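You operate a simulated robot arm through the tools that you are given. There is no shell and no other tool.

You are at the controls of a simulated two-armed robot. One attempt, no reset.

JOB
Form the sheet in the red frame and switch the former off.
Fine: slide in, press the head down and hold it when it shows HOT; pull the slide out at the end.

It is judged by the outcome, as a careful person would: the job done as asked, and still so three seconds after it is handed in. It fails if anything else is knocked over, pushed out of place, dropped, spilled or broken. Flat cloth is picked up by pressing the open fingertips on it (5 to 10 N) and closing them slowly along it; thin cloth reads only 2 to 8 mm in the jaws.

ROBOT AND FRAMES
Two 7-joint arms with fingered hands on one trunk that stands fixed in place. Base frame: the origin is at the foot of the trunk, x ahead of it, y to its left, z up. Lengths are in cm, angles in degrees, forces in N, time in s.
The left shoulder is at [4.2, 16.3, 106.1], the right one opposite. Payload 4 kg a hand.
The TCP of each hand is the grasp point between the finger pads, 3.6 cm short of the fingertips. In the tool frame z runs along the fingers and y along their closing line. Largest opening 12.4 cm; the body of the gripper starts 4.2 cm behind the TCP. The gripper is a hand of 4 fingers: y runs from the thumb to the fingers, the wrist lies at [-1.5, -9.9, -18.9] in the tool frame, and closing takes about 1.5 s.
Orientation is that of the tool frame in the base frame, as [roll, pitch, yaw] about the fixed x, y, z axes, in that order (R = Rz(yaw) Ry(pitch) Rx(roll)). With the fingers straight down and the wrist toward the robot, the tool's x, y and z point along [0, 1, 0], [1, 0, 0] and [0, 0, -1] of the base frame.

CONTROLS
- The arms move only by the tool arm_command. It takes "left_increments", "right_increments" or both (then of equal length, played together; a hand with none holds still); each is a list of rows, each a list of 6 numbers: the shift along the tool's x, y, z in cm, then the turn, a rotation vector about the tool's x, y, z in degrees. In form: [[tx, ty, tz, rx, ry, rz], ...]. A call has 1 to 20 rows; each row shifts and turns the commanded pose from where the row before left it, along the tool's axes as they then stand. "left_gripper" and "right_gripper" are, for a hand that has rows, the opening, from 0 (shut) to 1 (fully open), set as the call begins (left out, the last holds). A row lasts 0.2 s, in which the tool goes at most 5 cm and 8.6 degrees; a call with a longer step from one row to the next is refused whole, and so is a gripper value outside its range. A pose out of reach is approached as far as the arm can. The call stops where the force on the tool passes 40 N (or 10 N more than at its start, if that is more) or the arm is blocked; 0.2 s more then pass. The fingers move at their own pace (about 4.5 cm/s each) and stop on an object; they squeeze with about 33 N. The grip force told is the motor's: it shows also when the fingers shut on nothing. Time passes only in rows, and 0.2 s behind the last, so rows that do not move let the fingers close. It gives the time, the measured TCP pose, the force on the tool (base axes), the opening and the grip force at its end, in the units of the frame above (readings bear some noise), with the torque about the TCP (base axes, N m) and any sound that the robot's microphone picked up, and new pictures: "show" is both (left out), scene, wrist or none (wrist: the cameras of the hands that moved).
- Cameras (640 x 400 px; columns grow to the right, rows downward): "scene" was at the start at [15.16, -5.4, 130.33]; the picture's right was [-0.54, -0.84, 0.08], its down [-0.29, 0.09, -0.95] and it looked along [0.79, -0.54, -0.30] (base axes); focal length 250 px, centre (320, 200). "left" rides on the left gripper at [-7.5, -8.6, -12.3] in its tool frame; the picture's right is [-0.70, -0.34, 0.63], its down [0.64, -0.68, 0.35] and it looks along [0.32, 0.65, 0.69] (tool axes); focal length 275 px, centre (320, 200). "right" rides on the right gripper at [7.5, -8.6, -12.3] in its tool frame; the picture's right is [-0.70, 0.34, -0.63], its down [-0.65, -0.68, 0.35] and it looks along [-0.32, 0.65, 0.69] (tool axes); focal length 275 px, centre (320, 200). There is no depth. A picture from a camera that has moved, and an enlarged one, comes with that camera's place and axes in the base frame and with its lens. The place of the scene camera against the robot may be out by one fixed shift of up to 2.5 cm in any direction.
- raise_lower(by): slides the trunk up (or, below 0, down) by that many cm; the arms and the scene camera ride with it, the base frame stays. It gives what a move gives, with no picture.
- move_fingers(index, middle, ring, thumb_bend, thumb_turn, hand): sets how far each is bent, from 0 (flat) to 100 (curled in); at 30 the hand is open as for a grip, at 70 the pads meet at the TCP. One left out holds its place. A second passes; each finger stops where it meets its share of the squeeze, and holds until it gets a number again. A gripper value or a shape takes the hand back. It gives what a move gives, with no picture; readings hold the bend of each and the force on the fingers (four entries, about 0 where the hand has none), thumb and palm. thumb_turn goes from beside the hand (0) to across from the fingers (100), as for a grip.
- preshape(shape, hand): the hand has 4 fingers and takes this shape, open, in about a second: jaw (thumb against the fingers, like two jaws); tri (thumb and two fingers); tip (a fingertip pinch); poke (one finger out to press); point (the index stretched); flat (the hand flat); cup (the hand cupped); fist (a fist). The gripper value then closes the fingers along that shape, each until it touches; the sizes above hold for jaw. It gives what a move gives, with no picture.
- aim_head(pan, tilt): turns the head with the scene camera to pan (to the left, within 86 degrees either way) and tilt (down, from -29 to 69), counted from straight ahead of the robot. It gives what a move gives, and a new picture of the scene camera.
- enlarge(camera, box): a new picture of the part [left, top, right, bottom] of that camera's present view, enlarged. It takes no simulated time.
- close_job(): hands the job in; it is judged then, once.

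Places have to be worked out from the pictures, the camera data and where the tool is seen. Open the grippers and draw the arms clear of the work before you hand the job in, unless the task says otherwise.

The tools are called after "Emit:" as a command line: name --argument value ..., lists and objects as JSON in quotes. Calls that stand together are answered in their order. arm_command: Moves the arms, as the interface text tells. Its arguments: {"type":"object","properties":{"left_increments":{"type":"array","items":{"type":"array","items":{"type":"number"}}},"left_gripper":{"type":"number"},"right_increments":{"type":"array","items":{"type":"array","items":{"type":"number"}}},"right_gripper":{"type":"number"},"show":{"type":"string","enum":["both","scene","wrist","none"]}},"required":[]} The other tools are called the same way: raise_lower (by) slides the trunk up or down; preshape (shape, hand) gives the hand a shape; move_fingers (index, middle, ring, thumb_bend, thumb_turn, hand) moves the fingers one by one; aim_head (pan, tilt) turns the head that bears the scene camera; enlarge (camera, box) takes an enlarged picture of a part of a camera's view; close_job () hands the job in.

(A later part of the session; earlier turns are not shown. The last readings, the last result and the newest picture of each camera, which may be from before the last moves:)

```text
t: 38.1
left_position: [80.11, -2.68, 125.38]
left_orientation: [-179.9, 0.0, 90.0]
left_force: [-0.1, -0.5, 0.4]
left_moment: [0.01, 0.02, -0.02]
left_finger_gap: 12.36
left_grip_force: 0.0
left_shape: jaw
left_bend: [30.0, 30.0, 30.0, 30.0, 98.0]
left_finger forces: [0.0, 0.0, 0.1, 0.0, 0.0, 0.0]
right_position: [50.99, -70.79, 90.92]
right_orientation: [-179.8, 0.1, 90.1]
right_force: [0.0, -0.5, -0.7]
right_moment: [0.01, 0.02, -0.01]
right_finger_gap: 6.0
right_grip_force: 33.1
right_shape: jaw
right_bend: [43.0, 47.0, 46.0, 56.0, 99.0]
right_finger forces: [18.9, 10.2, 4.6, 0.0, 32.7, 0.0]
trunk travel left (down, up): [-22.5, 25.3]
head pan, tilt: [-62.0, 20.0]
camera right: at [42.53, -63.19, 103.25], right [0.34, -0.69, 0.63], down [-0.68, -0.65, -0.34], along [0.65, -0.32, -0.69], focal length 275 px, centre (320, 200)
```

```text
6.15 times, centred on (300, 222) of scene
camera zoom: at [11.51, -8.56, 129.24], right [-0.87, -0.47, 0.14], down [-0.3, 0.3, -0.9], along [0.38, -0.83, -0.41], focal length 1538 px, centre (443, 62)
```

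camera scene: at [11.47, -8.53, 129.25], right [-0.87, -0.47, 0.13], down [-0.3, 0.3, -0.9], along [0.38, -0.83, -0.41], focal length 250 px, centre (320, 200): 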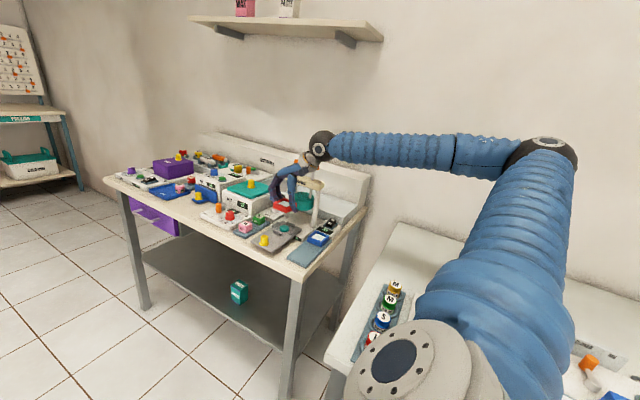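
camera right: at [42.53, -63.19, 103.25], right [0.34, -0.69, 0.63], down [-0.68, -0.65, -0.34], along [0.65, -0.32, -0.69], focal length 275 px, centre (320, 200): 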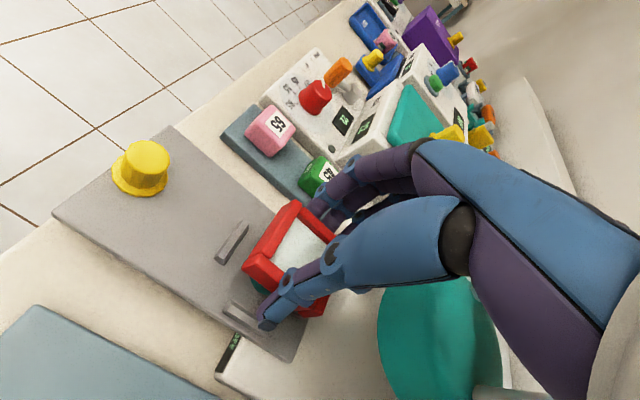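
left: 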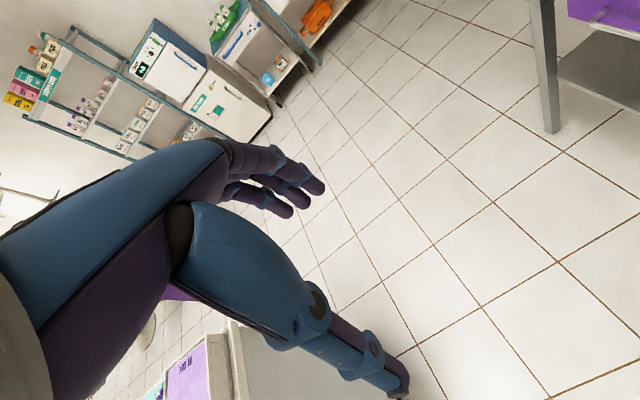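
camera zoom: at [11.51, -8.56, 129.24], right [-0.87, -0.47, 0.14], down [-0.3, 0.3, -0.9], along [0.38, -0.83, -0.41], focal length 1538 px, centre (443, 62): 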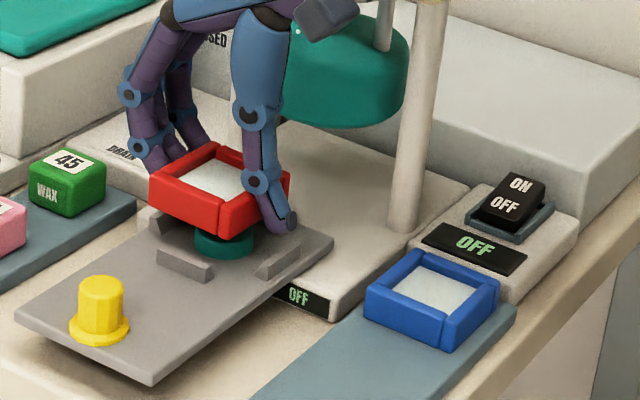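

Good view from both cameras. I'll enlarge more closely to measure the frame against the strips before lowering.

Emit:
enlarge --camera "right" --box '[205, 190, 345, 345]'

Emit:
enlarge --camera "scene" --box '[284, 205, 314, 243]'

```text
2.58 times, centred on (275, 268) of right
camera zoom: at [42.53, -63.19, 103.25], right [0.34, -0.69, 0.63], down [-0.68, -0.65, -0.34], along [0.65, -0.32, -0.69], focal length 710 px, centre (436, 26)
```

zoom: 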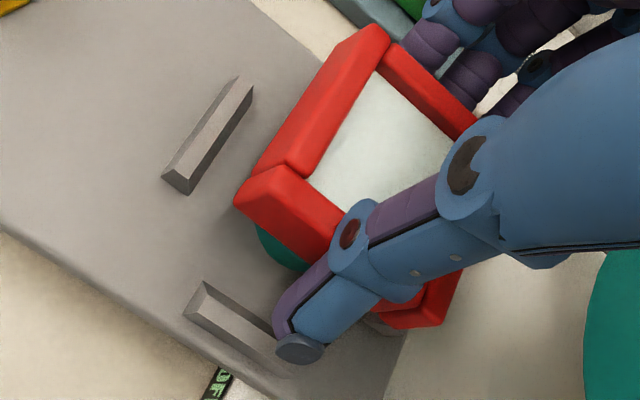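

```text
10.53 times, centred on (299, 224) of scene
camera zoom: at [11.51, -8.56, 129.24], right [-0.87, -0.47, 0.14], down [-0.3, 0.3, -0.9], along [0.38, -0.83, -0.41], focal length 2632 px, centre (541, -53)
```

zoom: 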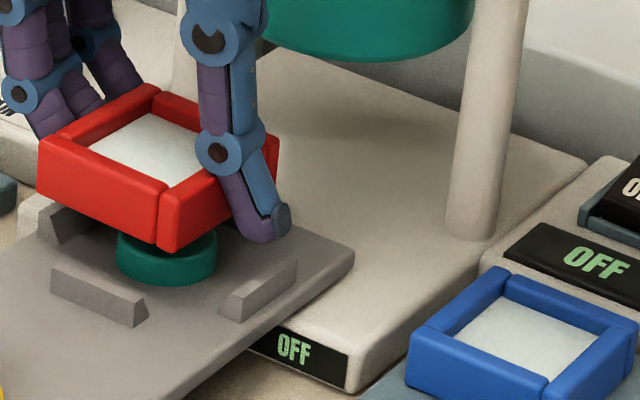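

Measured in the same image, the frame sits about 4–5° clockwise of the strips and about 0.2 cm off. I'll correct both, lower 1.2 cm and check again.

Emit:
arm_command --right_increments '[[0.2, -0.2, 0, 0, 0, -4.5], [0, 0, 0.6, 0, 0, 0], [0, 0, 0.6, 0, 0, 0], [0, 0, 0, 0, 0, 0]]' --show "wrist"

Emit:
enlarge --camera "right" --box '[205, 190, 345, 345]'

Emit:
enlarge --camera "scene" --box '[280, 205, 310, 243]'

```text
t: 39.1
left_position: [80.03, -2.7, 125.44]
left_orientation: [-180.0, 0.0, 90.0]
left_force: [0.8, 0.2, 0.0]
left_moment: [-0.01, 0.01, 0.03]
left_finger_gap: 12.36
left_grip_force: 0.0
left_shape: jaw
left_bend: [30.0, 30.0, 30.0, 30.0, 98.0]
left_finger forces: [0.1, 0.1, 0.1, 0.1, 0.0, 0.1]
right_position: [50.88, -70.49, 89.72]
right_orientation: [-179.8, 0.2, 94.6]
right_force: [0.4, 0.9, 1.3]
right_moment: [-0.03, 0.06, 0.01]
right_finger_gap: 6.0
right_grip_force: 32.5
right_shape: jaw
right_bend: [43.0, 47.0, 46.0, 56.0, 99.0]
right_finger forces: [18.8, 10.0, 4.5, 0.0, 34.5, 0.0]
trunk travel left (down, up): [-22.5, 25.3]
head pan, tilt: [-62.0, 20.0]
camera right: at [41.74, -63.67, 102.01], right [0.39, -0.67, 0.63], down [-0.63, -0.7, -0.34], along [0.67, -0.26, -0.69], focal length 275 px, centre (320, 200)
```

right: 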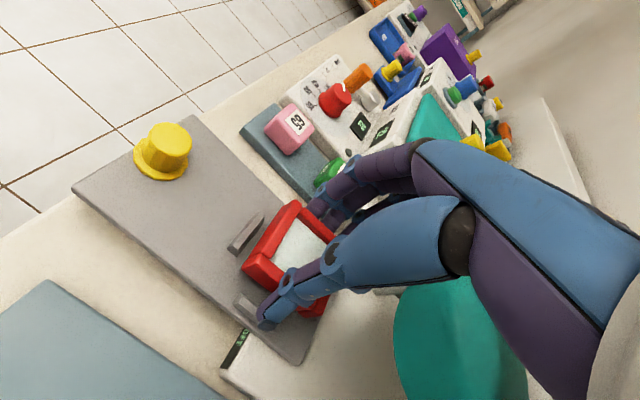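

```text
2.58 times, centred on (275, 268) of right
camera zoom: at [41.74, -63.67, 102.01], right [0.39, -0.67, 0.63], down [-0.63, -0.7, -0.34], along [0.67, -0.26, -0.69], focal length 710 px, centre (436, 26)
```

zoom: 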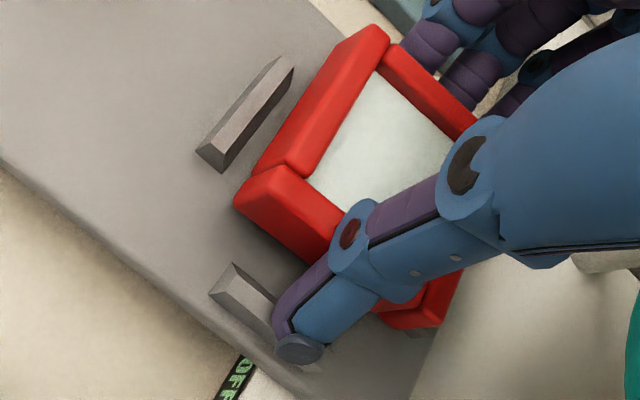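

```text
10.53 times, centred on (295, 224) of scene
camera zoom: at [11.52, -8.55, 129.24], right [-0.87, -0.47, 0.14], down [-0.3, 0.3, -0.9], along [0.38, -0.83, -0.41], focal length 2632 px, centre (583, -53)
```

zoom: 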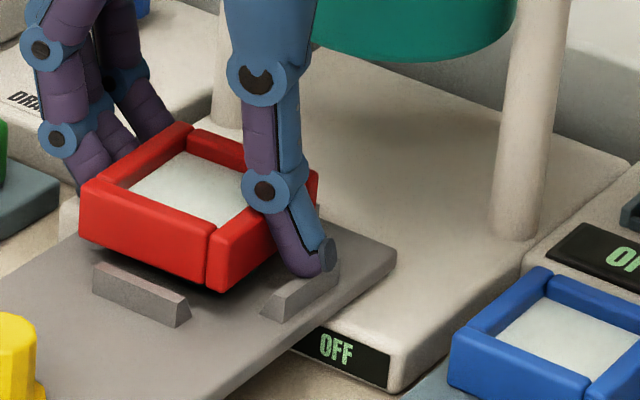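

The frame is now parallel within about 1° and centred within about 1 mm. I'll lower gently in small steps until the thumb or frame touches.

Emit:
arm_command --right_increments '[[0, 0, 0.3, 0, 0, 0], [0, 0, 0.3, 0, 0, 0], [0, 0, 0, 0, 0, 0]]' --show "none"

Emit:
arm_command --right_increments '[[0, 0, 0.3, 0, 0, 0], [0, 0, 0, 0, 0, 0]]' --show "wrist"

Emit:
enlarge --camera "scene" --box '[280, 205, 310, 243]'

```text
t: 39.9
left_position: [79.88, -2.5, 125.57]
left_orientation: [-180.0, 0.1, 90.0]
left_force: [0.1, 0.4, -0.2]
left_moment: [-0.01, 0.0, 0.02]
left_finger_gap: 12.39
left_grip_force: 0.0
left_shape: jaw
left_bend: [30.0, 30.0, 30.0, 30.0, 98.0]
left_finger forces: [0.0, 0.1, 0.0, 0.1, 0.0, 0.0]
right_position: [50.81, -70.59, 89.56]
right_orientation: [179.9, 0.2, 94.6]
right_force: [4.0, -2.0, 35.2]
right_moment: [0.08, -0.33, -0.05]
right_finger_gap: 6.01
right_grip_force: 33.3
right_shape: jaw
right_bend: [42.0, 47.0, 46.0, 56.0, 99.0]
right_finger forces: [34.6, 13.9, 4.2, 0.1, 46.4, 0.1]
trunk travel left (down, up): [-22.5, 25.3]
head pan, tilt: [-62.0, 20.0]
```

```text
t: 40.3
left_position: [80.15, -2.57, 125.44]
left_orientation: [-179.9, 0.0, 89.9]
left_force: [1.1, -0.2, -0.6]
left_moment: [0.0, 0.01, 0.01]
left_finger_gap: 12.4
left_grip_force: 0.1
left_shape: jaw
left_bend: [30.0, 30.0, 30.0, 30.0, 98.0]
left_finger forces: [0.1, 0.0, 0.0, 0.0, 0.1, 0.1]
right_position: [51.0, -70.7, 89.65]
right_orientation: [179.6, 0.3, 94.5]
right_force: [-1.0, -0.3, 25.4]
right_moment: [0.06, 0.19, -0.02]
right_finger_gap: 5.96
right_grip_force: 32.8
right_shape: jaw
right_bend: [43.0, 47.0, 46.0, 56.0, 99.0]
right_finger forces: [28.0, 11.6, 4.2, 0.0, 47.0, 0.1]
trunk travel left (down, up): [-22.5, 25.3]
head pan, tilt: [-62.0, 20.0]
stopped in row 1 (right hand): the force on the tool passed its limit at 48 N (the readings are from after the stop); the commanded pose is now the measured one
camera right: at [41.75, -63.76, 101.73], right [0.39, -0.66, 0.64], down [-0.63, -0.7, -0.35], along [0.68, -0.27, -0.68], focal length 275 px, centre (320, 200)
```

right: 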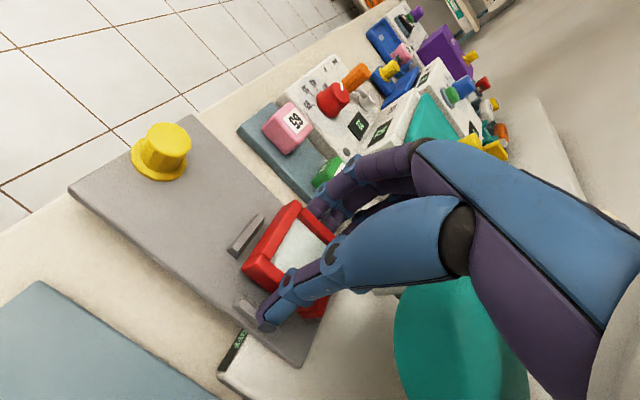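

```text
10.53 times, centred on (295, 224) of scene
camera zoom: at [11.47, -8.5, 129.22], right [-0.87, -0.47, 0.14], down [-0.3, 0.3, -0.9], along [0.38, -0.83, -0.41], focal length 2632 px, centre (583, -53)
```

zoom: 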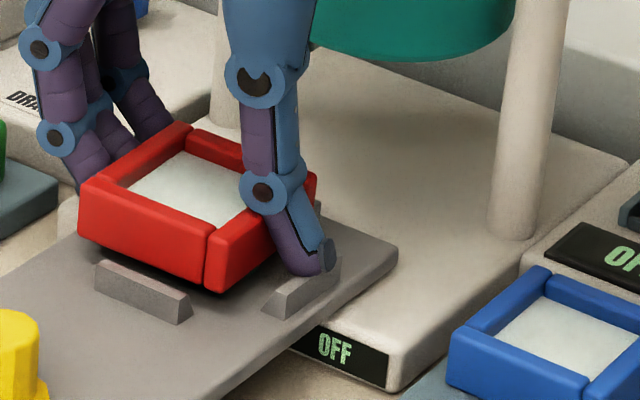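

The hand touched at TCP z ≈ 89.6, with the thumb and index meeting the strips' tops. I'll zoom in closely to judge where the frame is relative to the strips before going on.

Emit:
enlarge --camera "scene" --box '[283, 214, 303, 239]'

Emit:
enlarge --camera "right" --box '[225, 190, 345, 330]'

```text
16.00 times, centred on (293, 226) of scene
camera zoom: at [11.47, -8.5, 129.22], right [-0.87, -0.47, 0.14], down [-0.3, 0.3, -0.9], along [0.38, -0.83, -0.41], focal length 4000 px, centre (752, -224)
```

zoom: 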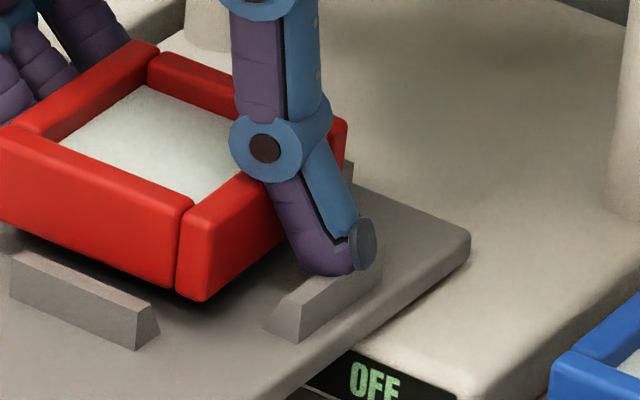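

```text
2.86 times, centred on (285, 260) of right
camera zoom: at [41.75, -63.76, 101.73], right [0.39, -0.66, 0.64], down [-0.63, -0.7, -0.35], along [0.68, -0.27, -0.68], focal length 786 px, centre (420, 29)
```

zoom: 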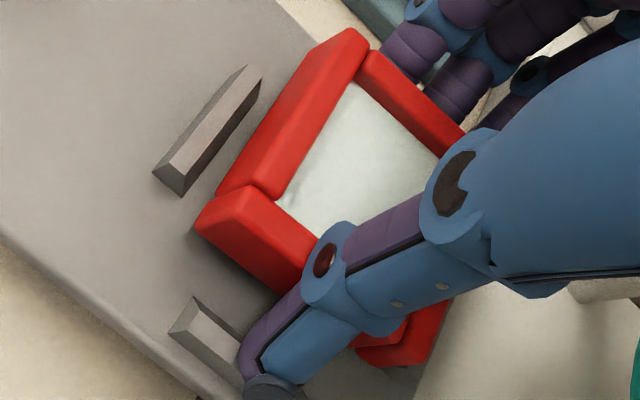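

The thumb tip rests on the right strip, with the frame about 1 cm above the plate and nearly centred (perhaps 0.1–0.3 cm toward +x). The strips are bevelled, so they should guide it. I'll lift 0.3, shift −0.2 in x, and go back down lightly before releasing.

Emit:
arm_command --right_increments '[[0, 0, -0.3, 0, 0, 0], [0, -0.2, 0, 0, 0, 0], [0, 0, 0.15, 0, 0, 0], [0, 0, 0, 0, 0, 0]]' --show "none"

Emit:
enlarge --camera "scene" --box '[280, 211, 304, 241]'

Emit:
enlarge --camera "right" --box '[225, 190, 345, 330]'

```text
t: 41.3
left_position: [80.02, -2.49, 125.39]
left_orientation: [-179.9, 0.0, 90.1]
left_force: [-0.4, 0.0, 0.4]
left_moment: [-0.02, -0.01, -0.03]
left_finger_gap: 12.36
left_grip_force: 0.0
left_shape: jaw
left_bend: [30.0, 30.0, 30.0, 30.0, 98.0]
left_finger forces: [0.1, 0.0, 0.0, 0.0, 0.0, 0.0]
right_position: [50.71, -70.52, 89.58]
right_orientation: [179.7, 0.4, 94.5]
right_force: [4.9, 0.1, 23.2]
right_moment: [0.03, -0.01, -0.02]
right_finger_gap: 5.93
right_grip_force: 32.6
right_shape: jaw
right_bend: [43.0, 47.0, 46.0, 56.0, 100.0]
right_finger forces: [27.8, 11.3, 5.0, 0.0, 47.9, 0.1]
trunk travel left (down, up): [-22.5, 25.3]
head pan, tilt: [-62.0, 20.0]
```

```text
13.33 times, centred on (292, 226) of scene
camera zoom: at [11.45, -8.42, 129.27], right [-0.87, -0.47, 0.14], down [-0.3, 0.3, -0.9], along [0.38, -0.83, -0.4], focal length 3333 px, centre (693, -147)
```

zoom: 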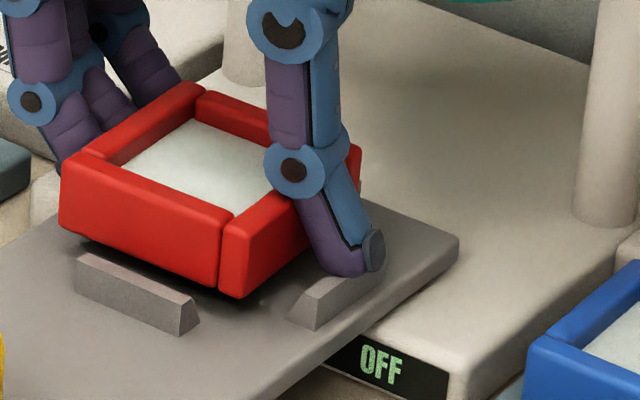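

```text
2.86 times, centred on (285, 260) of right
camera zoom: at [41.52, -63.67, 101.78], right [0.39, -0.66, 0.64], down [-0.63, -0.7, -0.34], along [0.68, -0.27, -0.69], focal length 786 px, centre (420, 29)
```

zoom: 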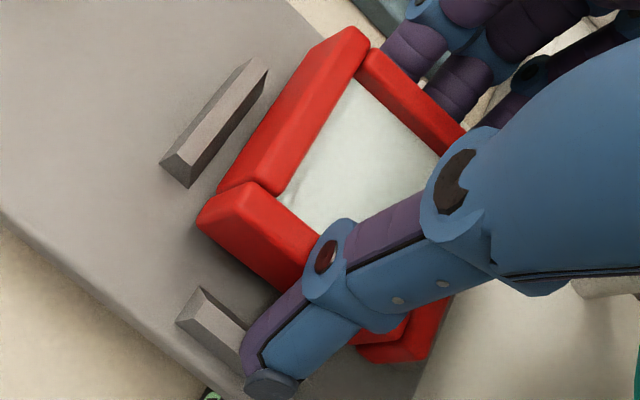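

Both views agree that the frame is about 0.35 cm too far toward +y, while x is fine within 0.1–0.2. I'll lift slightly, shift −0.35 in y and −0.1 in x, and lower back to light contact.

Emit:
arm_command --right_increments '[[0, 0, -0.45, 0, 0, 0], [-0.35, -0.12, 0, 0, 0, 0], [0, 0, 0.25, 0, 0, 0], [0, 0, 0, 0, 0, 0]]' --show "none"

Emit:
enlarge --camera "scene" --box '[280, 211, 304, 241]'

Emit:
enlarge --camera "right" --box '[225, 190, 345, 330]'

```text
t: 42.3
left_position: [80.12, -2.56, 125.46]
left_orientation: [180.0, 0.0, 90.0]
left_force: [-0.2, 0.2, 0.1]
left_moment: [0.02, -0.01, 0.01]
left_finger_gap: 12.41
left_grip_force: 0.0
left_shape: jaw
left_bend: [30.0, 30.0, 30.0, 30.0, 98.0]
left_finger forces: [0.1, 0.1, 0.0, 0.0, 0.1, 0.0]
right_position: [50.62, -70.87, 89.71]
right_orientation: [179.8, 0.3, 94.5]
right_force: [2.3, 0.0, 8.7]
right_moment: [-0.04, 0.21, 0.01]
right_finger_gap: 5.94
right_grip_force: 33.0
right_shape: jaw
right_bend: [43.0, 47.0, 46.0, 56.0, 99.0]
right_finger forces: [19.3, 11.2, 4.9, 0.0, 43.4, 0.1]
trunk travel left (down, up): [-22.5, 25.3]
head pan, tilt: [-62.0, 20.0]
```

```text
13.33 times, centred on (292, 226) of scene
camera zoom: at [11.5, -8.51, 129.24], right [-0.87, -0.47, 0.14], down [-0.3, 0.3, -0.9], along [0.38, -0.83, -0.41], focal length 3333 px, centre (693, -147)
```

zoom: 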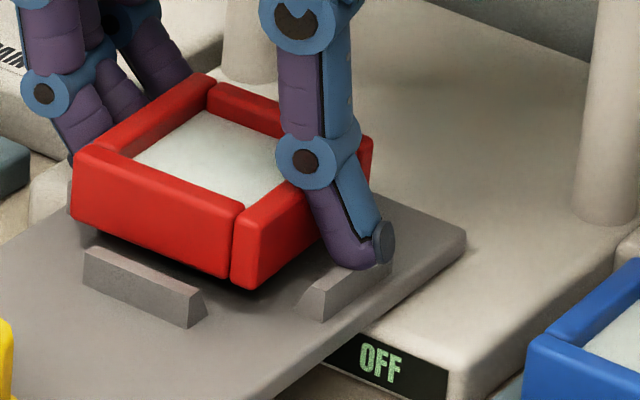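

```text
2.86 times, centred on (285, 260) of right
camera zoom: at [41.45, -64.11, 101.86], right [0.39, -0.66, 0.64], down [-0.63, -0.7, -0.34], along [0.67, -0.27, -0.69], focal length 786 px, centre (420, 29)
```

zoom: 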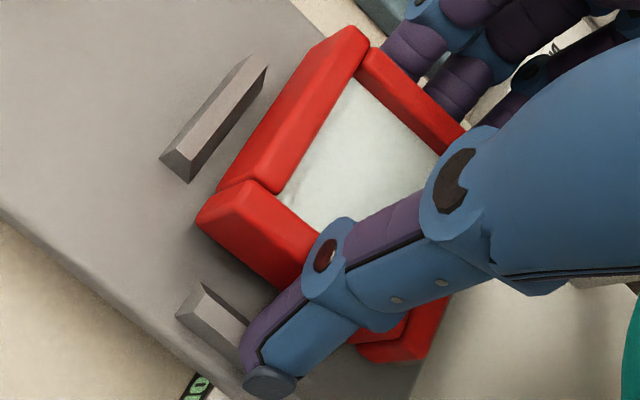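

The slide moved along with the thumb because the contact hadn't been fully released. I'll lift 1 cm to break contact, then shift and lower again.

Emit:
arm_command --right_increments '[[0, 0, -0.5, 0, 0, 0], [0, 0, -0.5, 0, 0, 0], [-0.4, -0.05, 0, 0, 0, 0], [0, 0, 0, 0, 0, 0]]' --show "none"

Emit:
enlarge --camera "scene" --box '[280, 211, 304, 241]'

Emit:
enlarge --camera "right" --box '[225, 190, 345, 330]'

```text
t: 43.3
left_position: [80.01, -2.61, 125.5]
left_orientation: [180.0, 0.0, 90.0]
left_force: [-0.4, -0.2, 0.2]
left_moment: [-0.01, -0.02, -0.02]
left_finger_gap: 12.37
left_grip_force: 0.1
left_shape: jaw
left_bend: [30.0, 30.0, 30.0, 30.0, 98.0]
left_finger forces: [0.1, 0.1, 0.0, 0.0, 0.0, 0.1]
right_position: [50.61, -71.38, 90.53]
right_orientation: [179.8, 0.4, 94.5]
right_force: [0.4, 0.1, -0.3]
right_moment: [0.0, -0.01, 0.02]
right_finger_gap: 5.94
right_grip_force: 33.3
right_shape: jaw
right_bend: [43.0, 47.0, 46.0, 56.0, 99.0]
right_finger forces: [19.2, 10.8, 4.6, 0.0, 33.5, 0.0]
trunk travel left (down, up): [-22.5, 25.3]
head pan, tilt: [-62.0, 20.0]
```

```text
13.33 times, centred on (292, 226) of scene
camera zoom: at [11.52, -8.55, 129.24], right [-0.87, -0.47, 0.14], down [-0.3, 0.3, -0.9], along [0.38, -0.83, -0.41], focal length 3333 px, centre (693, -147)
```

zoom: 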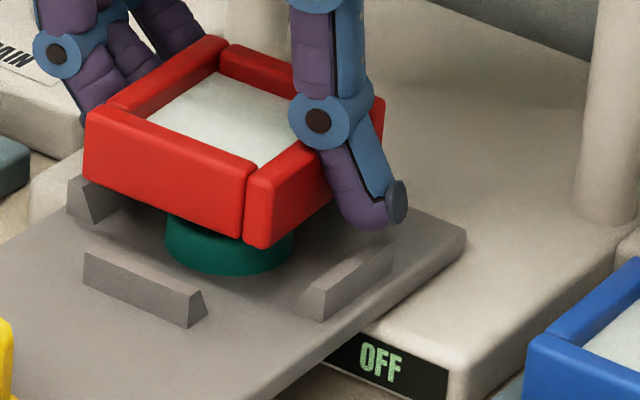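

```text
2.86 times, centred on (285, 260) of right
camera zoom: at [41.46, -64.52, 102.84], right [0.39, -0.66, 0.64], down [-0.63, -0.7, -0.34], along [0.67, -0.27, -0.69], focal length 786 px, centre (420, 29)
```

zoom: 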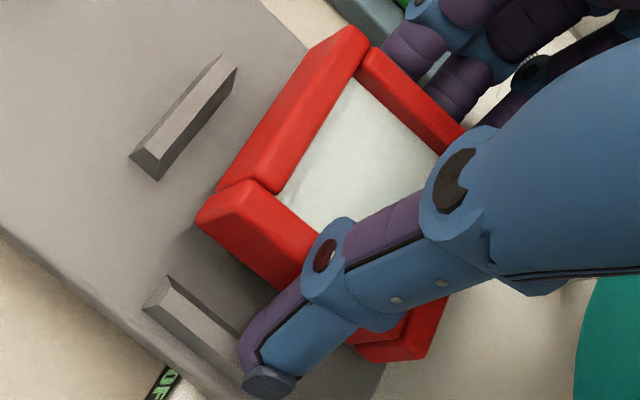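

The slide stayed put this time. The remaining error is about −0.2 in y and within ±0.3 in x, inside the bevels' capture. I'll shift +0.15 in y, lower to just above contact, and then open slowly so the frame settles in.

Emit:
arm_command --right_increments '[[0.15, 0, 0.3, 0, 0, 0], [0, 0, 0.4, 0, 0, 0], [0, 0, 0, 0, 0, 0]]' --show "none"

Emit:
enlarge --camera "scene" --box '[280, 211, 304, 241]'

```text
t: 44.1
left_position: [80.1, -2.78, 125.59]
left_orientation: [-179.9, 0.0, 90.0]
left_force: [-0.4, -0.7, -1.1]
left_moment: [0.0, 0.0, -0.02]
left_finger_gap: 12.34
left_grip_force: 0.0
left_shape: jaw
left_bend: [30.0, 30.0, 30.0, 30.0, 98.0]
left_finger forces: [0.0, 0.1, 0.0, 0.0, 0.0, 0.1]
right_position: [50.6, -71.26, 89.89]
right_orientation: [179.9, 0.2, 94.5]
right_force: [0.5, 0.6, 0.5]
right_moment: [-0.01, -0.01, 0.0]
right_finger_gap: 5.94
right_grip_force: 33.1
right_shape: jaw
right_bend: [43.0, 47.0, 46.0, 56.0, 99.0]
right_finger forces: [19.1, 10.8, 4.5, 0.0, 33.6, 0.0]
trunk travel left (down, up): [-22.5, 25.3]
head pan, tilt: [-62.0, 20.0]
```

```text
13.33 times, centred on (292, 226) of scene
camera zoom: at [11.52, -8.55, 129.24], right [-0.87, -0.47, 0.14], down [-0.3, 0.3, -0.9], along [0.38, -0.83, -0.41], focal length 3333 px, centre (693, -147)
```

zoom: 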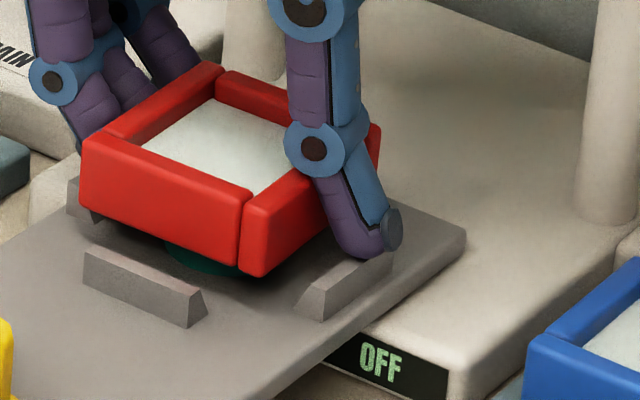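

Just above contact. I'll lower a final 0.15 cm and open the fingers modestly to release the frame into the seat.

Emit:
arm_command --right_increments '[[0, 0, 0.15, 0, 0, 0], [0, 0, 0, 0, 0, 0]]' --show "none"

Emit:
arm_command --right_increments '[[0, 0, 0, 0, 0, 0], [0, 0, 0, 0, 0, 0], [0, 0, 0, 0, 0, 0]]' --right_gripper 0.56 --show "wrist"

Emit:
enlarge --camera "scene" --box '[280, 211, 304, 241]'

Emit:
enlarge --camera "right" --box '[225, 190, 345, 330]'

```text
t: 44.7
left_position: [80.23, -2.66, 125.48]
left_orientation: [-180.0, 0.1, 89.9]
left_force: [0.4, -0.3, -0.1]
left_moment: [-0.01, 0.03, 0.03]
left_finger_gap: 12.35
left_grip_force: 0.0
left_shape: jaw
left_bend: [30.0, 30.0, 30.0, 30.0, 98.0]
left_finger forces: [0.1, 0.0, 0.1, 0.1, 0.0, 0.0]
right_position: [50.65, -71.32, 89.89]
right_orientation: [179.9, 0.3, 94.5]
right_force: [-1.0, -1.1, 0.5]
right_moment: [0.01, 0.07, 0.01]
right_finger_gap: 5.94
right_grip_force: 33.1
right_shape: jaw
right_bend: [43.0, 47.0, 46.0, 56.0, 99.0]
right_finger forces: [18.8, 10.8, 4.5, 0.0, 35.0, 0.0]
trunk travel left (down, up): [-22.5, 25.3]
head pan, tilt: [-62.0, 20.0]
```

```text
t: 45.5
left_position: [80.03, -2.6, 125.44]
left_orientation: [-179.9, 0.0, 90.1]
left_force: [1.7, 0.6, 0.2]
left_moment: [-0.03, 0.0, -0.01]
left_finger_gap: 12.35
left_grip_force: 0.1
left_shape: jaw
left_bend: [30.0, 30.0, 30.0, 30.0, 98.0]
left_finger forces: [0.0, 0.1, 0.0, 0.0, 0.1, 0.0]
right_position: [50.58, -71.29, 89.81]
right_orientation: [179.9, 0.2, 94.6]
right_force: [0.6, -0.1, 0.8]
right_moment: [0.0, -0.02, -0.02]
right_finger_gap: 6.92
right_grip_force: 0.0
right_shape: jaw
right_bend: [39.0, 43.0, 42.0, 54.0, 99.0]
right_finger forces: [0.1, 0.0, 0.0, 0.1, 0.1, 0.0]
trunk travel left (down, up): [-22.5, 25.3]
head pan, tilt: [-62.0, 20.0]
camera right: at [41.44, -64.39, 101.97], right [0.39, -0.66, 0.64], down [-0.63, -0.7, -0.34], along [0.67, -0.27, -0.69], focal length 275 px, centre (320, 200)
```

right: 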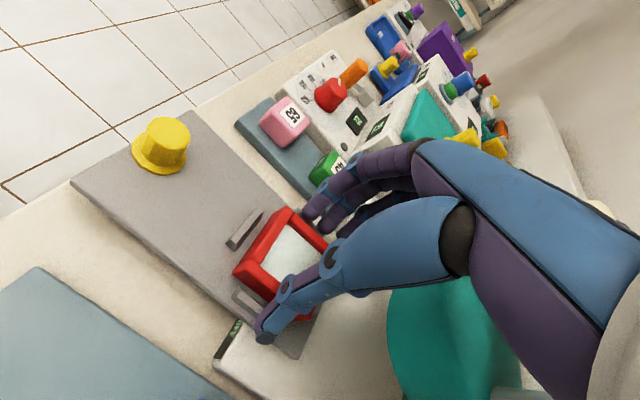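

```text
13.33 times, centred on (292, 226) of scene
camera zoom: at [11.53, -8.56, 129.23], right [-0.87, -0.47, 0.14], down [-0.3, 0.3, -0.9], along [0.38, -0.83, -0.41], focal length 3333 px, centre (693, -147)
```

zoom: 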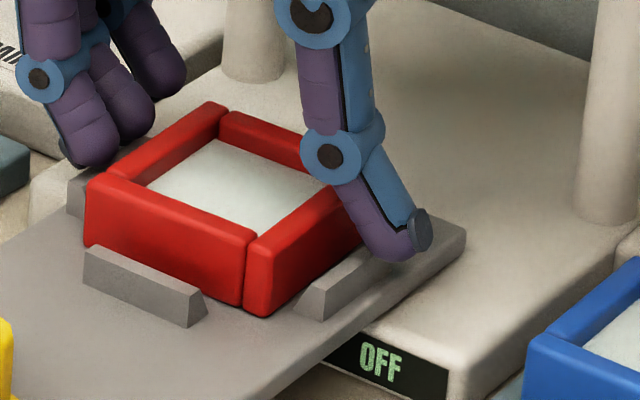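

```text
2.86 times, centred on (285, 260) of right
camera zoom: at [41.44, -64.39, 101.97], right [0.39, -0.66, 0.64], down [-0.63, -0.7, -0.34], along [0.67, -0.27, -0.69], focal length 786 px, centre (420, 29)
```

zoom: 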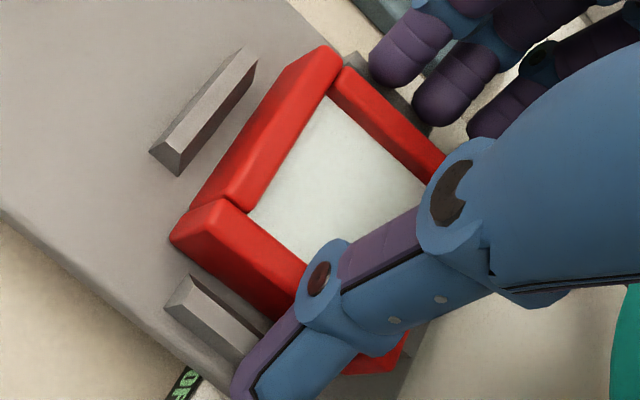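

The frame has dropped flat between the four strips. I'll raise the hand straight up, clear of it, and verify.

Emit:
arm_command --right_increments '[[0, 0, -1.0, 0, 0, 0], [0, 0, -2.0, 0, 0, 0], [0, 0, -3.0, 0, 0, 0], [0, 0, -4.0, 0, 0, 0], [0, 0, 0, 0, 0, 0]]' --right_gripper 0.62 --show "wrist"

Emit:
enlarge --camera "scene" --box '[270, 195, 330, 265]'

Emit:
enlarge --camera "right" --box '[140, 180, 320, 360]'

```text
t: 46.7
left_position: [80.1, -2.62, 125.44]
left_orientation: [-179.9, 0.0, 89.9]
left_force: [0.1, -0.8, 0.2]
left_moment: [-0.03, 0.01, -0.01]
left_finger_gap: 12.39
left_grip_force: 0.0
left_shape: jaw
left_bend: [30.0, 30.0, 30.0, 30.0, 98.0]
left_finger forces: [0.0, 0.0, 0.0, 0.1, 0.0, 0.0]
right_position: [50.6, -71.11, 99.88]
right_orientation: [179.9, 0.2, 94.5]
right_force: [0.2, 0.2, -0.3]
right_moment: [0.0, -0.02, -0.06]
right_finger_gap: 7.65
right_grip_force: 0.1
right_shape: jaw
right_bend: [37.0, 41.0, 39.0, 52.0, 99.0]
right_finger forces: [0.0, 0.1, 0.1, 0.0, 0.0, 0.0]
trunk travel left (down, up): [-22.5, 25.3]
head pan, tilt: [-62.0, 20.0]
camera right: at [41.43, -64.31, 111.98], right [0.39, -0.67, 0.64], down [-0.63, -0.7, -0.34], along [0.67, -0.27, -0.69], focal length 275 px, centre (320, 200)
```

right: 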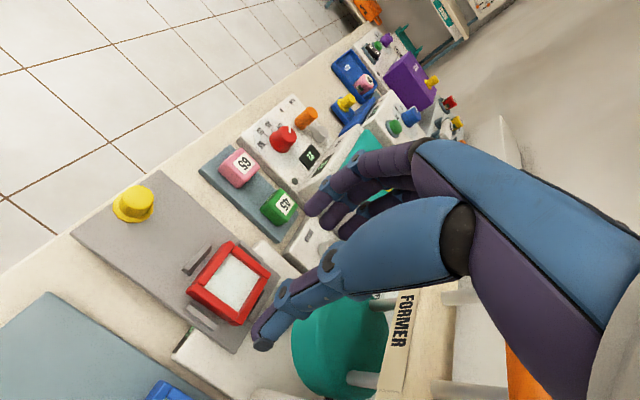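

```text
5.71 times, centred on (300, 230) of scene
camera zoom: at [11.56, -8.59, 129.22], right [-0.87, -0.47, 0.14], down [-0.3, 0.3, -0.9], along [0.38, -0.83, -0.41], focal length 1429 px, centre (434, 29)
```

zoom: 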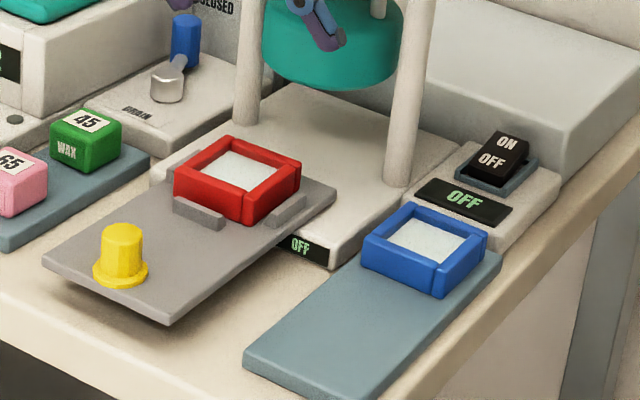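

```text
2.22 times, centred on (230, 270) of right
camera zoom: at [41.43, -64.31, 111.98], right [0.39, -0.67, 0.64], down [-0.63, -0.7, -0.34], along [0.67, -0.27, -0.69], focal length 612 px, centre (520, 44)
```

zoom: 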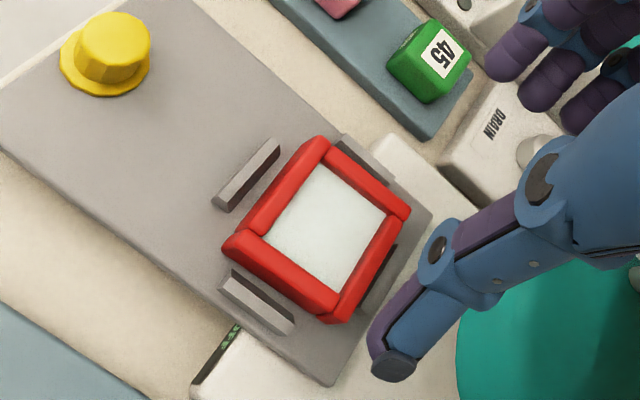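

The frame is well seated. Next is the switch: I'll raise the hand, move it off to the right side (−x), and take the poke shape so I can see where the fingertip is.

Emit:
arm_command --right_increments '[[0, 0, -3.5, 0, 0, 0], [0, 0, -3.5, 0, 0, 0], [0, 0, -3.5, 0, 0, 0], [0, -4, 0, 0, 0, 4.5], [0, -4, 0, 0, 0, 0], [0, -4, 0, 0, 0, 0], [-2, -2, 0, 0, 0, 0], [0, 0, 0, 0, 0, 0]]' --show "none"

Emit:
preshape --shape "poke" --hand "right"

Emit:
enlarge --camera "right" --box '[0, 0, 640, 400]'

Emit:
enlarge --camera "scene" --box '[260, 130, 400, 270]'

```text
t: 48.5
left_position: [80.01, -2.6, 125.47]
left_orientation: [180.0, -0.1, 90.0]
left_force: [0.5, 0.3, 0.5]
left_moment: [-0.03, 0.0, -0.01]
left_finger_gap: 12.35
left_grip_force: 0.0
left_shape: jaw
left_bend: [30.0, 30.0, 30.0, 30.0, 98.0]
left_finger forces: [0.0, 0.0, 0.1, 0.0, 0.1, 0.0]
right_position: [36.54, -73.46, 110.23]
right_orientation: [179.8, 0.2, 90.0]
right_force: [-0.3, 0.6, 0.4]
right_moment: [0.0, -0.02, -0.01]
right_finger_gap: 7.69
right_grip_force: 0.0
right_shape: jaw
right_bend: [37.0, 41.0, 39.0, 52.0, 99.0]
right_finger forces: [0.0, 0.0, 0.0, 0.0, 0.1, 0.1]
trunk travel left (down, up): [-22.5, 25.3]
head pan, tilt: [-62.0, 20.0]
```

```text
t: 49.4
left_position: [79.93, -2.7, 125.41]
left_orientation: [-180.0, 0.0, 90.0]
left_force: [-0.2, -1.0, -0.7]
left_moment: [-0.01, -0.02, -0.01]
left_finger_gap: 12.38
left_grip_force: 0.1
left_shape: jaw
left_bend: [30.0, 30.0, 30.0, 30.0, 98.0]
left_finger forces: [0.0, 0.0, 0.1, 0.1, 0.0, 0.1]
right_position: [36.46, -73.49, 110.25]
right_orientation: [179.9, 0.1, 90.0]
right_force: [-0.3, -0.6, 0.1]
right_moment: [-0.02, 0.02, -0.02]
right_finger_gap: 0.0
right_grip_force: 0.0
right_shape: poke
right_bend: [70.0, 70.0, 99.0, 0.0, 100.0]
right_finger forces: [0.1, 0.0, 0.1, 0.0, 0.1, 0.1]
trunk travel left (down, up): [-22.5, 25.3]
head pan, tilt: [-62.0, 20.0]
```

```text
1.00 times, centred on (320, 200) of right (not enlarged: the box is as wide or as high as the picture)
camera zoom: at [27.96, -65.88, 122.4], right [0.34, -0.69, 0.64], down [-0.68, -0.65, -0.34], along [0.65, -0.32, -0.69], focal length 275 px, centre (320, 200)
```

zoom: 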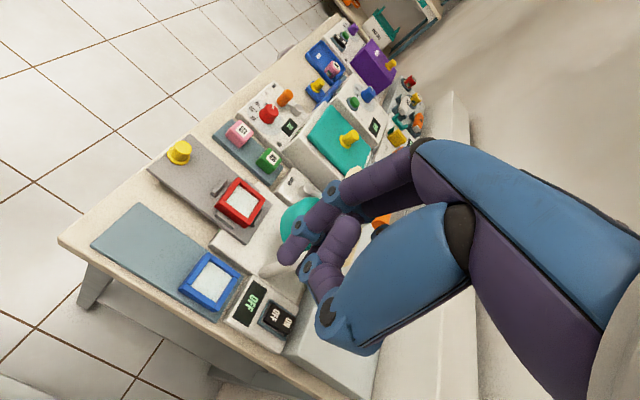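

```text
2.86 times, centred on (330, 200) of scene
camera zoom: at [11.52, -8.55, 129.24], right [-0.87, -0.47, 0.14], down [-0.3, 0.3, -0.9], along [0.38, -0.83, -0.41], focal length 714 px, centre (291, 200)
```

zoom: 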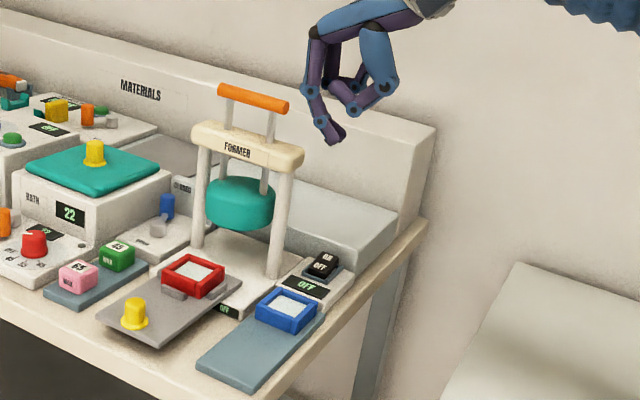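

Emit:
enlarge --camera "scene" --box '[318, 120, 368, 185]'

Emit:
enlarge --camera "right" --box '[240, 150, 440, 360]'

```text
6.15 times, centred on (343, 152) of scene
camera zoom: at [11.52, -8.55, 129.24], right [-0.87, -0.47, 0.14], down [-0.3, 0.3, -0.9], along [0.38, -0.83, -0.41], focal length 1538 px, centre (178, 492)
```

zoom: 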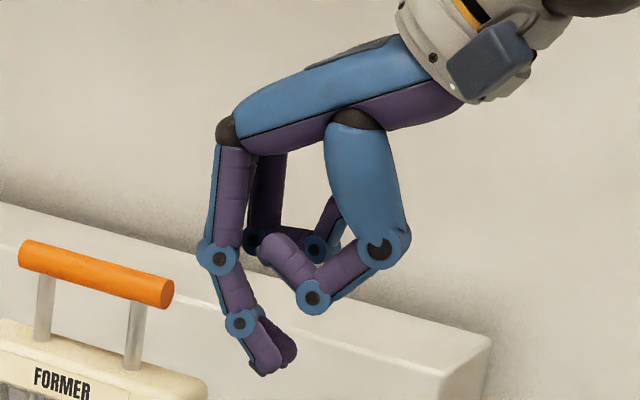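

```text
1.90 times, centred on (340, 255) of right
camera zoom: at [27.96, -65.88, 122.4], right [0.34, -0.69, 0.64], down [-0.68, -0.65, -0.34], along [0.65, -0.32, -0.69], focal length 524 px, centre (282, 95)
```

zoom: 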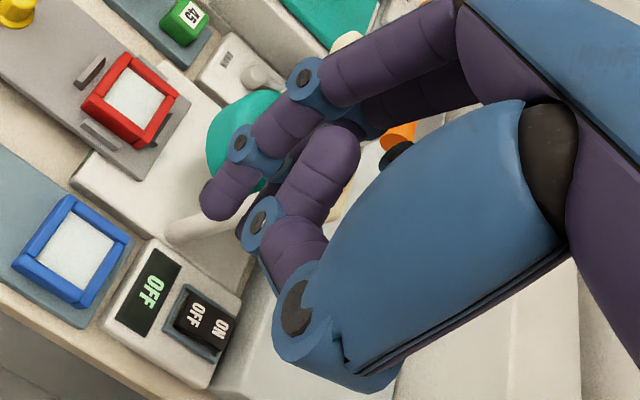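

In this shape the index and middle tips point down together, near the tool axis at about tool (0, 0, +3.5). The rocker's ON half is near (40.0, −86.4). I'll move above it and take a look before pressing.

Emit:
arm_command --right_increments '[[-3.2, 0.88, 0, 0, 0, 0], [-3.2, 0.88, 0, 0, 0, 0], [-3.2, 0.88, 0, 0, 0, 0], [-3.1, 0.88, 0, 0, 0, 0], [0, 0, 3, 0, 0, 0], [0, 0, 3, 0, 0, 0], [0, 0, 3, 0, 0, 0], [0, 0, 3, 0, 0, 0], [0, 0, 0, 0, 0, 0]]' --show "both"

Emit:
enlarge --camera "right" --box '[220, 150, 420, 360]'

Emit:
enlarge --camera "scene" --box '[290, 170, 370, 260]'

```text
t: 51.4
left_position: [80.08, -2.63, 125.5]
left_orientation: [-179.9, 0.1, 90.0]
left_force: [0.2, -0.5, 1.1]
left_moment: [0.03, 0.0, -0.03]
left_finger_gap: 12.37
left_grip_force: 0.0
left_shape: jaw
left_bend: [30.0, 30.0, 30.0, 30.0, 98.0]
left_finger forces: [0.0, 0.1, 0.1, 0.0, 0.0, 0.0]
right_position: [40.14, -86.14, 98.37]
right_orientation: [179.7, 0.3, 90.1]
right_force: [-0.5, 0.5, 0.2]
right_moment: [0.02, 0.04, 0.0]
right_finger_gap: 0.0
right_grip_force: 0.1
right_shape: poke
right_bend: [70.0, 70.0, 99.0, 0.0, 100.0]
right_finger forces: [0.0, 0.0, 0.0, 0.1, 0.0, 0.0]
trunk travel left (down, up): [-22.5, 25.3]
head pan, tilt: [-62.0, 20.0]
camera scene: at [11.5, -8.54, 129.24], right [-0.87, -0.47, 0.14], down [-0.3, 0.3, -0.9], along [0.38, -0.83, -0.41], focal length 250 px, centre (320, 200)
camera right: at [31.48, -78.66, 110.57], right [0.34, -0.69, 0.64], down [-0.68, -0.65, -0.34], along [0.65, -0.32, -0.69], focal length 275 px, centre (320, 200)
```

scene: 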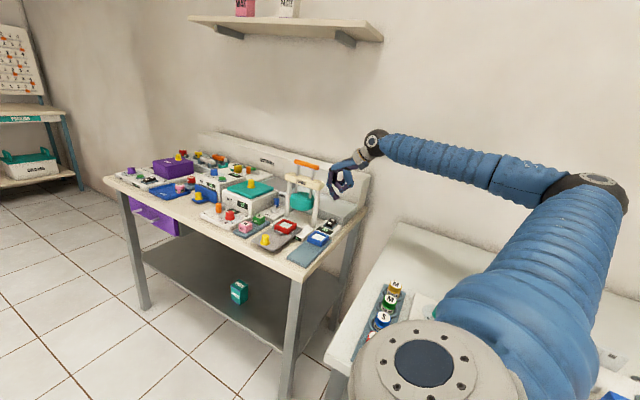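
right: 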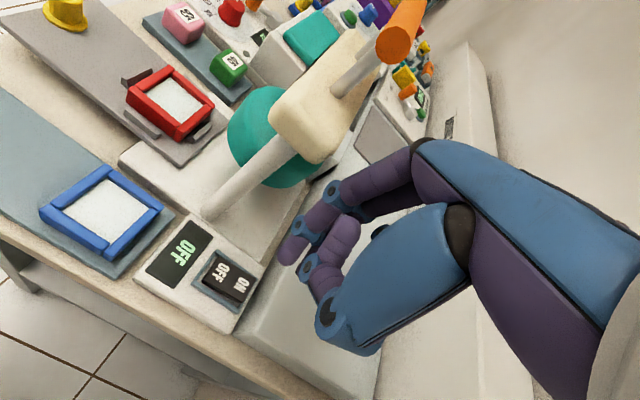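

```text
1.90 times, centred on (320, 255) of right
camera zoom: at [31.48, -78.66, 110.57], right [0.34, -0.69, 0.64], down [-0.68, -0.65, -0.34], along [0.65, -0.32, -0.69], focal length 524 px, centre (320, 95)
```

zoom: 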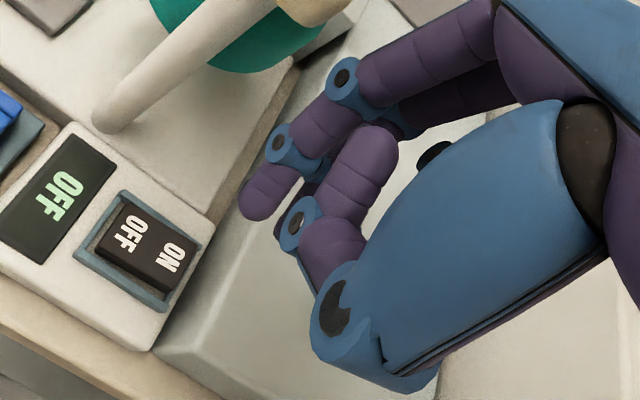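

```text
4.44 times, centred on (330, 215) of scene
camera zoom: at [11.5, -8.54, 129.24], right [-0.87, -0.47, 0.14], down [-0.3, 0.3, -0.9], along [0.38, -0.83, -0.41], focal length 1111 px, centre (276, 133)
```

zoom: 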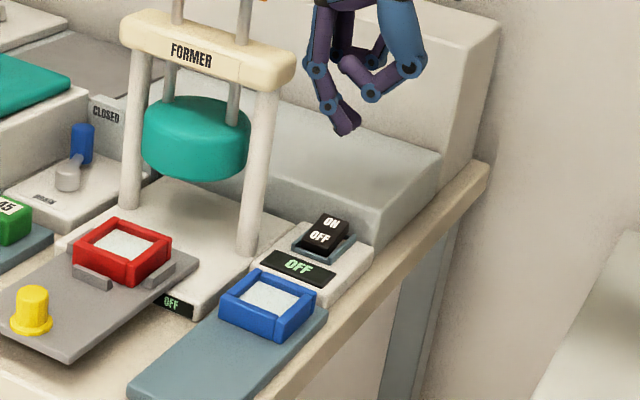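

The views confirm that the ON half is centred near (39.95, −86.4, 86.3), and the tips are above it. I'll descend to just above the rocker, then press gently.

Emit:
arm_command --right_increments '[[-0.1, -0.15, 2, 0, 0, 0], [0, 0, 2, 0, 0, 0], [0, 0, 2, 0, 0, 0], [0, 0, 1.2, 0, 0, 0], [0, 0, 0, 0, 0, 0]]' --show "wrist"

Emit:
enlarge --camera "right" --box '[220, 150, 420, 360]'

Emit:
enlarge --camera "scene" --box '[310, 190, 360, 250]'

```text
t: 52.6
left_position: [80.05, -2.6, 125.35]
left_orientation: [180.0, -0.1, 89.9]
left_force: [-0.1, -0.5, -0.4]
left_moment: [-0.01, 0.02, 0.02]
left_finger_gap: 12.36
left_grip_force: 0.0
left_shape: jaw
left_bend: [30.0, 30.0, 30.0, 30.0, 98.0]
left_finger forces: [0.0, 0.0, 0.0, 0.1, 0.0, 0.0]
right_position: [39.94, -86.37, 91.12]
right_orientation: [179.9, 0.1, 90.0]
right_force: [-0.4, -0.6, 0.0]
right_moment: [-0.02, 0.0, -0.05]
right_finger_gap: 0.0
right_grip_force: 0.0
right_shape: poke
right_bend: [70.0, 70.0, 99.0, 0.0, 100.0]
right_finger forces: [0.0, 0.0, 0.0, 0.0, 0.1, 0.1]
trunk travel left (down, up): [-22.5, 25.3]
head pan, tilt: [-62.0, 20.0]
camera right: at [31.35, -78.81, 103.33], right [0.34, -0.69, 0.64], down [-0.68, -0.65, -0.34], along [0.65, -0.32, -0.69], focal length 275 px, centre (320, 200)
```

right: 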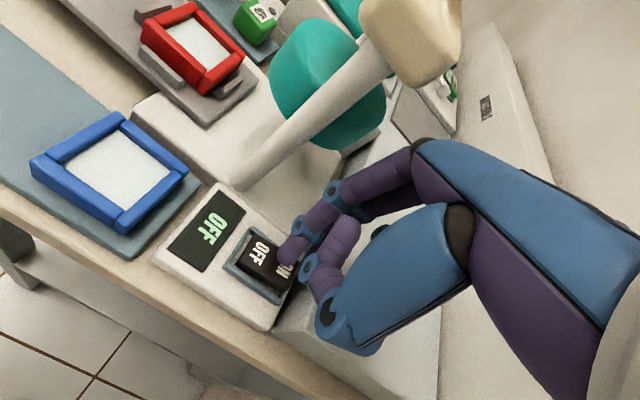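

```text
1.90 times, centred on (320, 255) of right
camera zoom: at [31.35, -78.81, 103.33], right [0.34, -0.69, 0.64], down [-0.68, -0.65, -0.34], along [0.65, -0.32, -0.69], focal length 524 px, centre (320, 95)
```

zoom: 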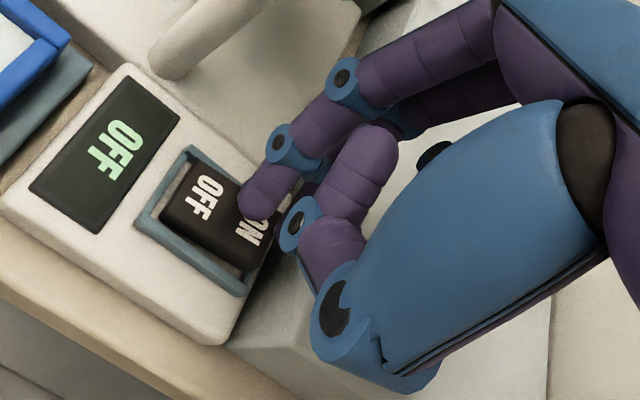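

```text
6.67 times, centred on (335, 220) of scene
camera zoom: at [11.52, -8.57, 129.24], right [-0.87, -0.47, 0.14], down [-0.3, 0.3, -0.9], along [0.38, -0.83, -0.41], focal length 1667 px, centre (220, 67)
```

zoom: 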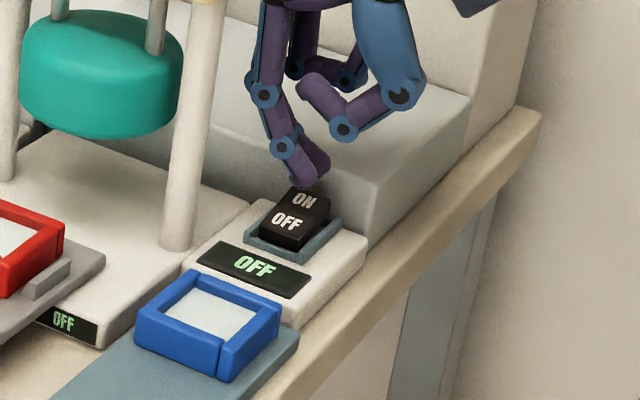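

The fingertips are right above the ON end. I'll press down in small steps, watching force, sound and the display.

Emit:
arm_command --right_increments '[[0, 0, 0.4, 0, 0, 0], [0, 0, 0.4, 0, 0, 0], [0, 0, 0.3, 0, 0, 0], [0, 0, 0, 0, 0, 0]]' --show "none"

Emit:
enlarge --camera "scene" --box '[310, 190, 360, 250]'

```text
t: 53.6
left_position: [79.99, -2.53, 125.4]
left_orientation: [180.0, 0.0, 90.0]
left_force: [0.4, -1.0, 0.0]
left_moment: [0.01, 0.08, -0.02]
left_finger_gap: 12.38
left_grip_force: 0.0
left_shape: jaw
left_bend: [30.0, 30.0, 30.0, 30.0, 98.0]
left_finger forces: [0.0, 0.0, 0.1, 0.0, 0.0, 0.0]
right_position: [39.98, -86.27, 90.14]
right_orientation: [179.8, 0.2, 90.0]
right_force: [0.7, -0.6, 0.4]
right_moment: [0.0, 0.01, -0.02]
right_finger_gap: 0.0
right_grip_force: 0.1
right_shape: poke
right_bend: [70.0, 70.0, 99.0, 0.0, 100.0]
right_finger forces: [0.0, 0.0, 0.0, 0.0, 0.0, 0.0]
trunk travel left (down, up): [-22.5, 25.3]
head pan, tilt: [-62.0, 20.0]
```

```text
6.67 times, centred on (335, 220) of scene
camera zoom: at [11.52, -8.57, 129.24], right [-0.87, -0.47, 0.14], down [-0.3, 0.3, -0.9], along [0.38, -0.83, -0.41], focal length 1667 px, centre (220, 67)
```

zoom: 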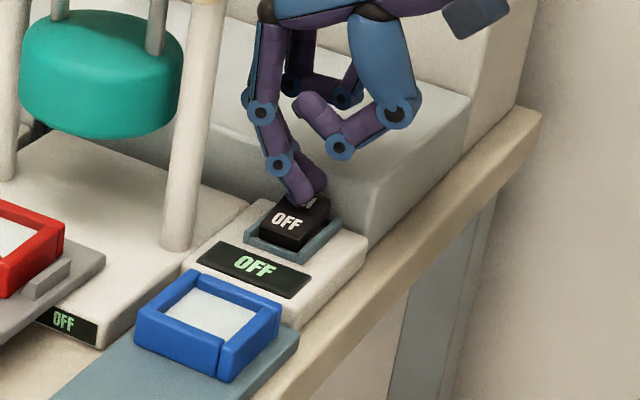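

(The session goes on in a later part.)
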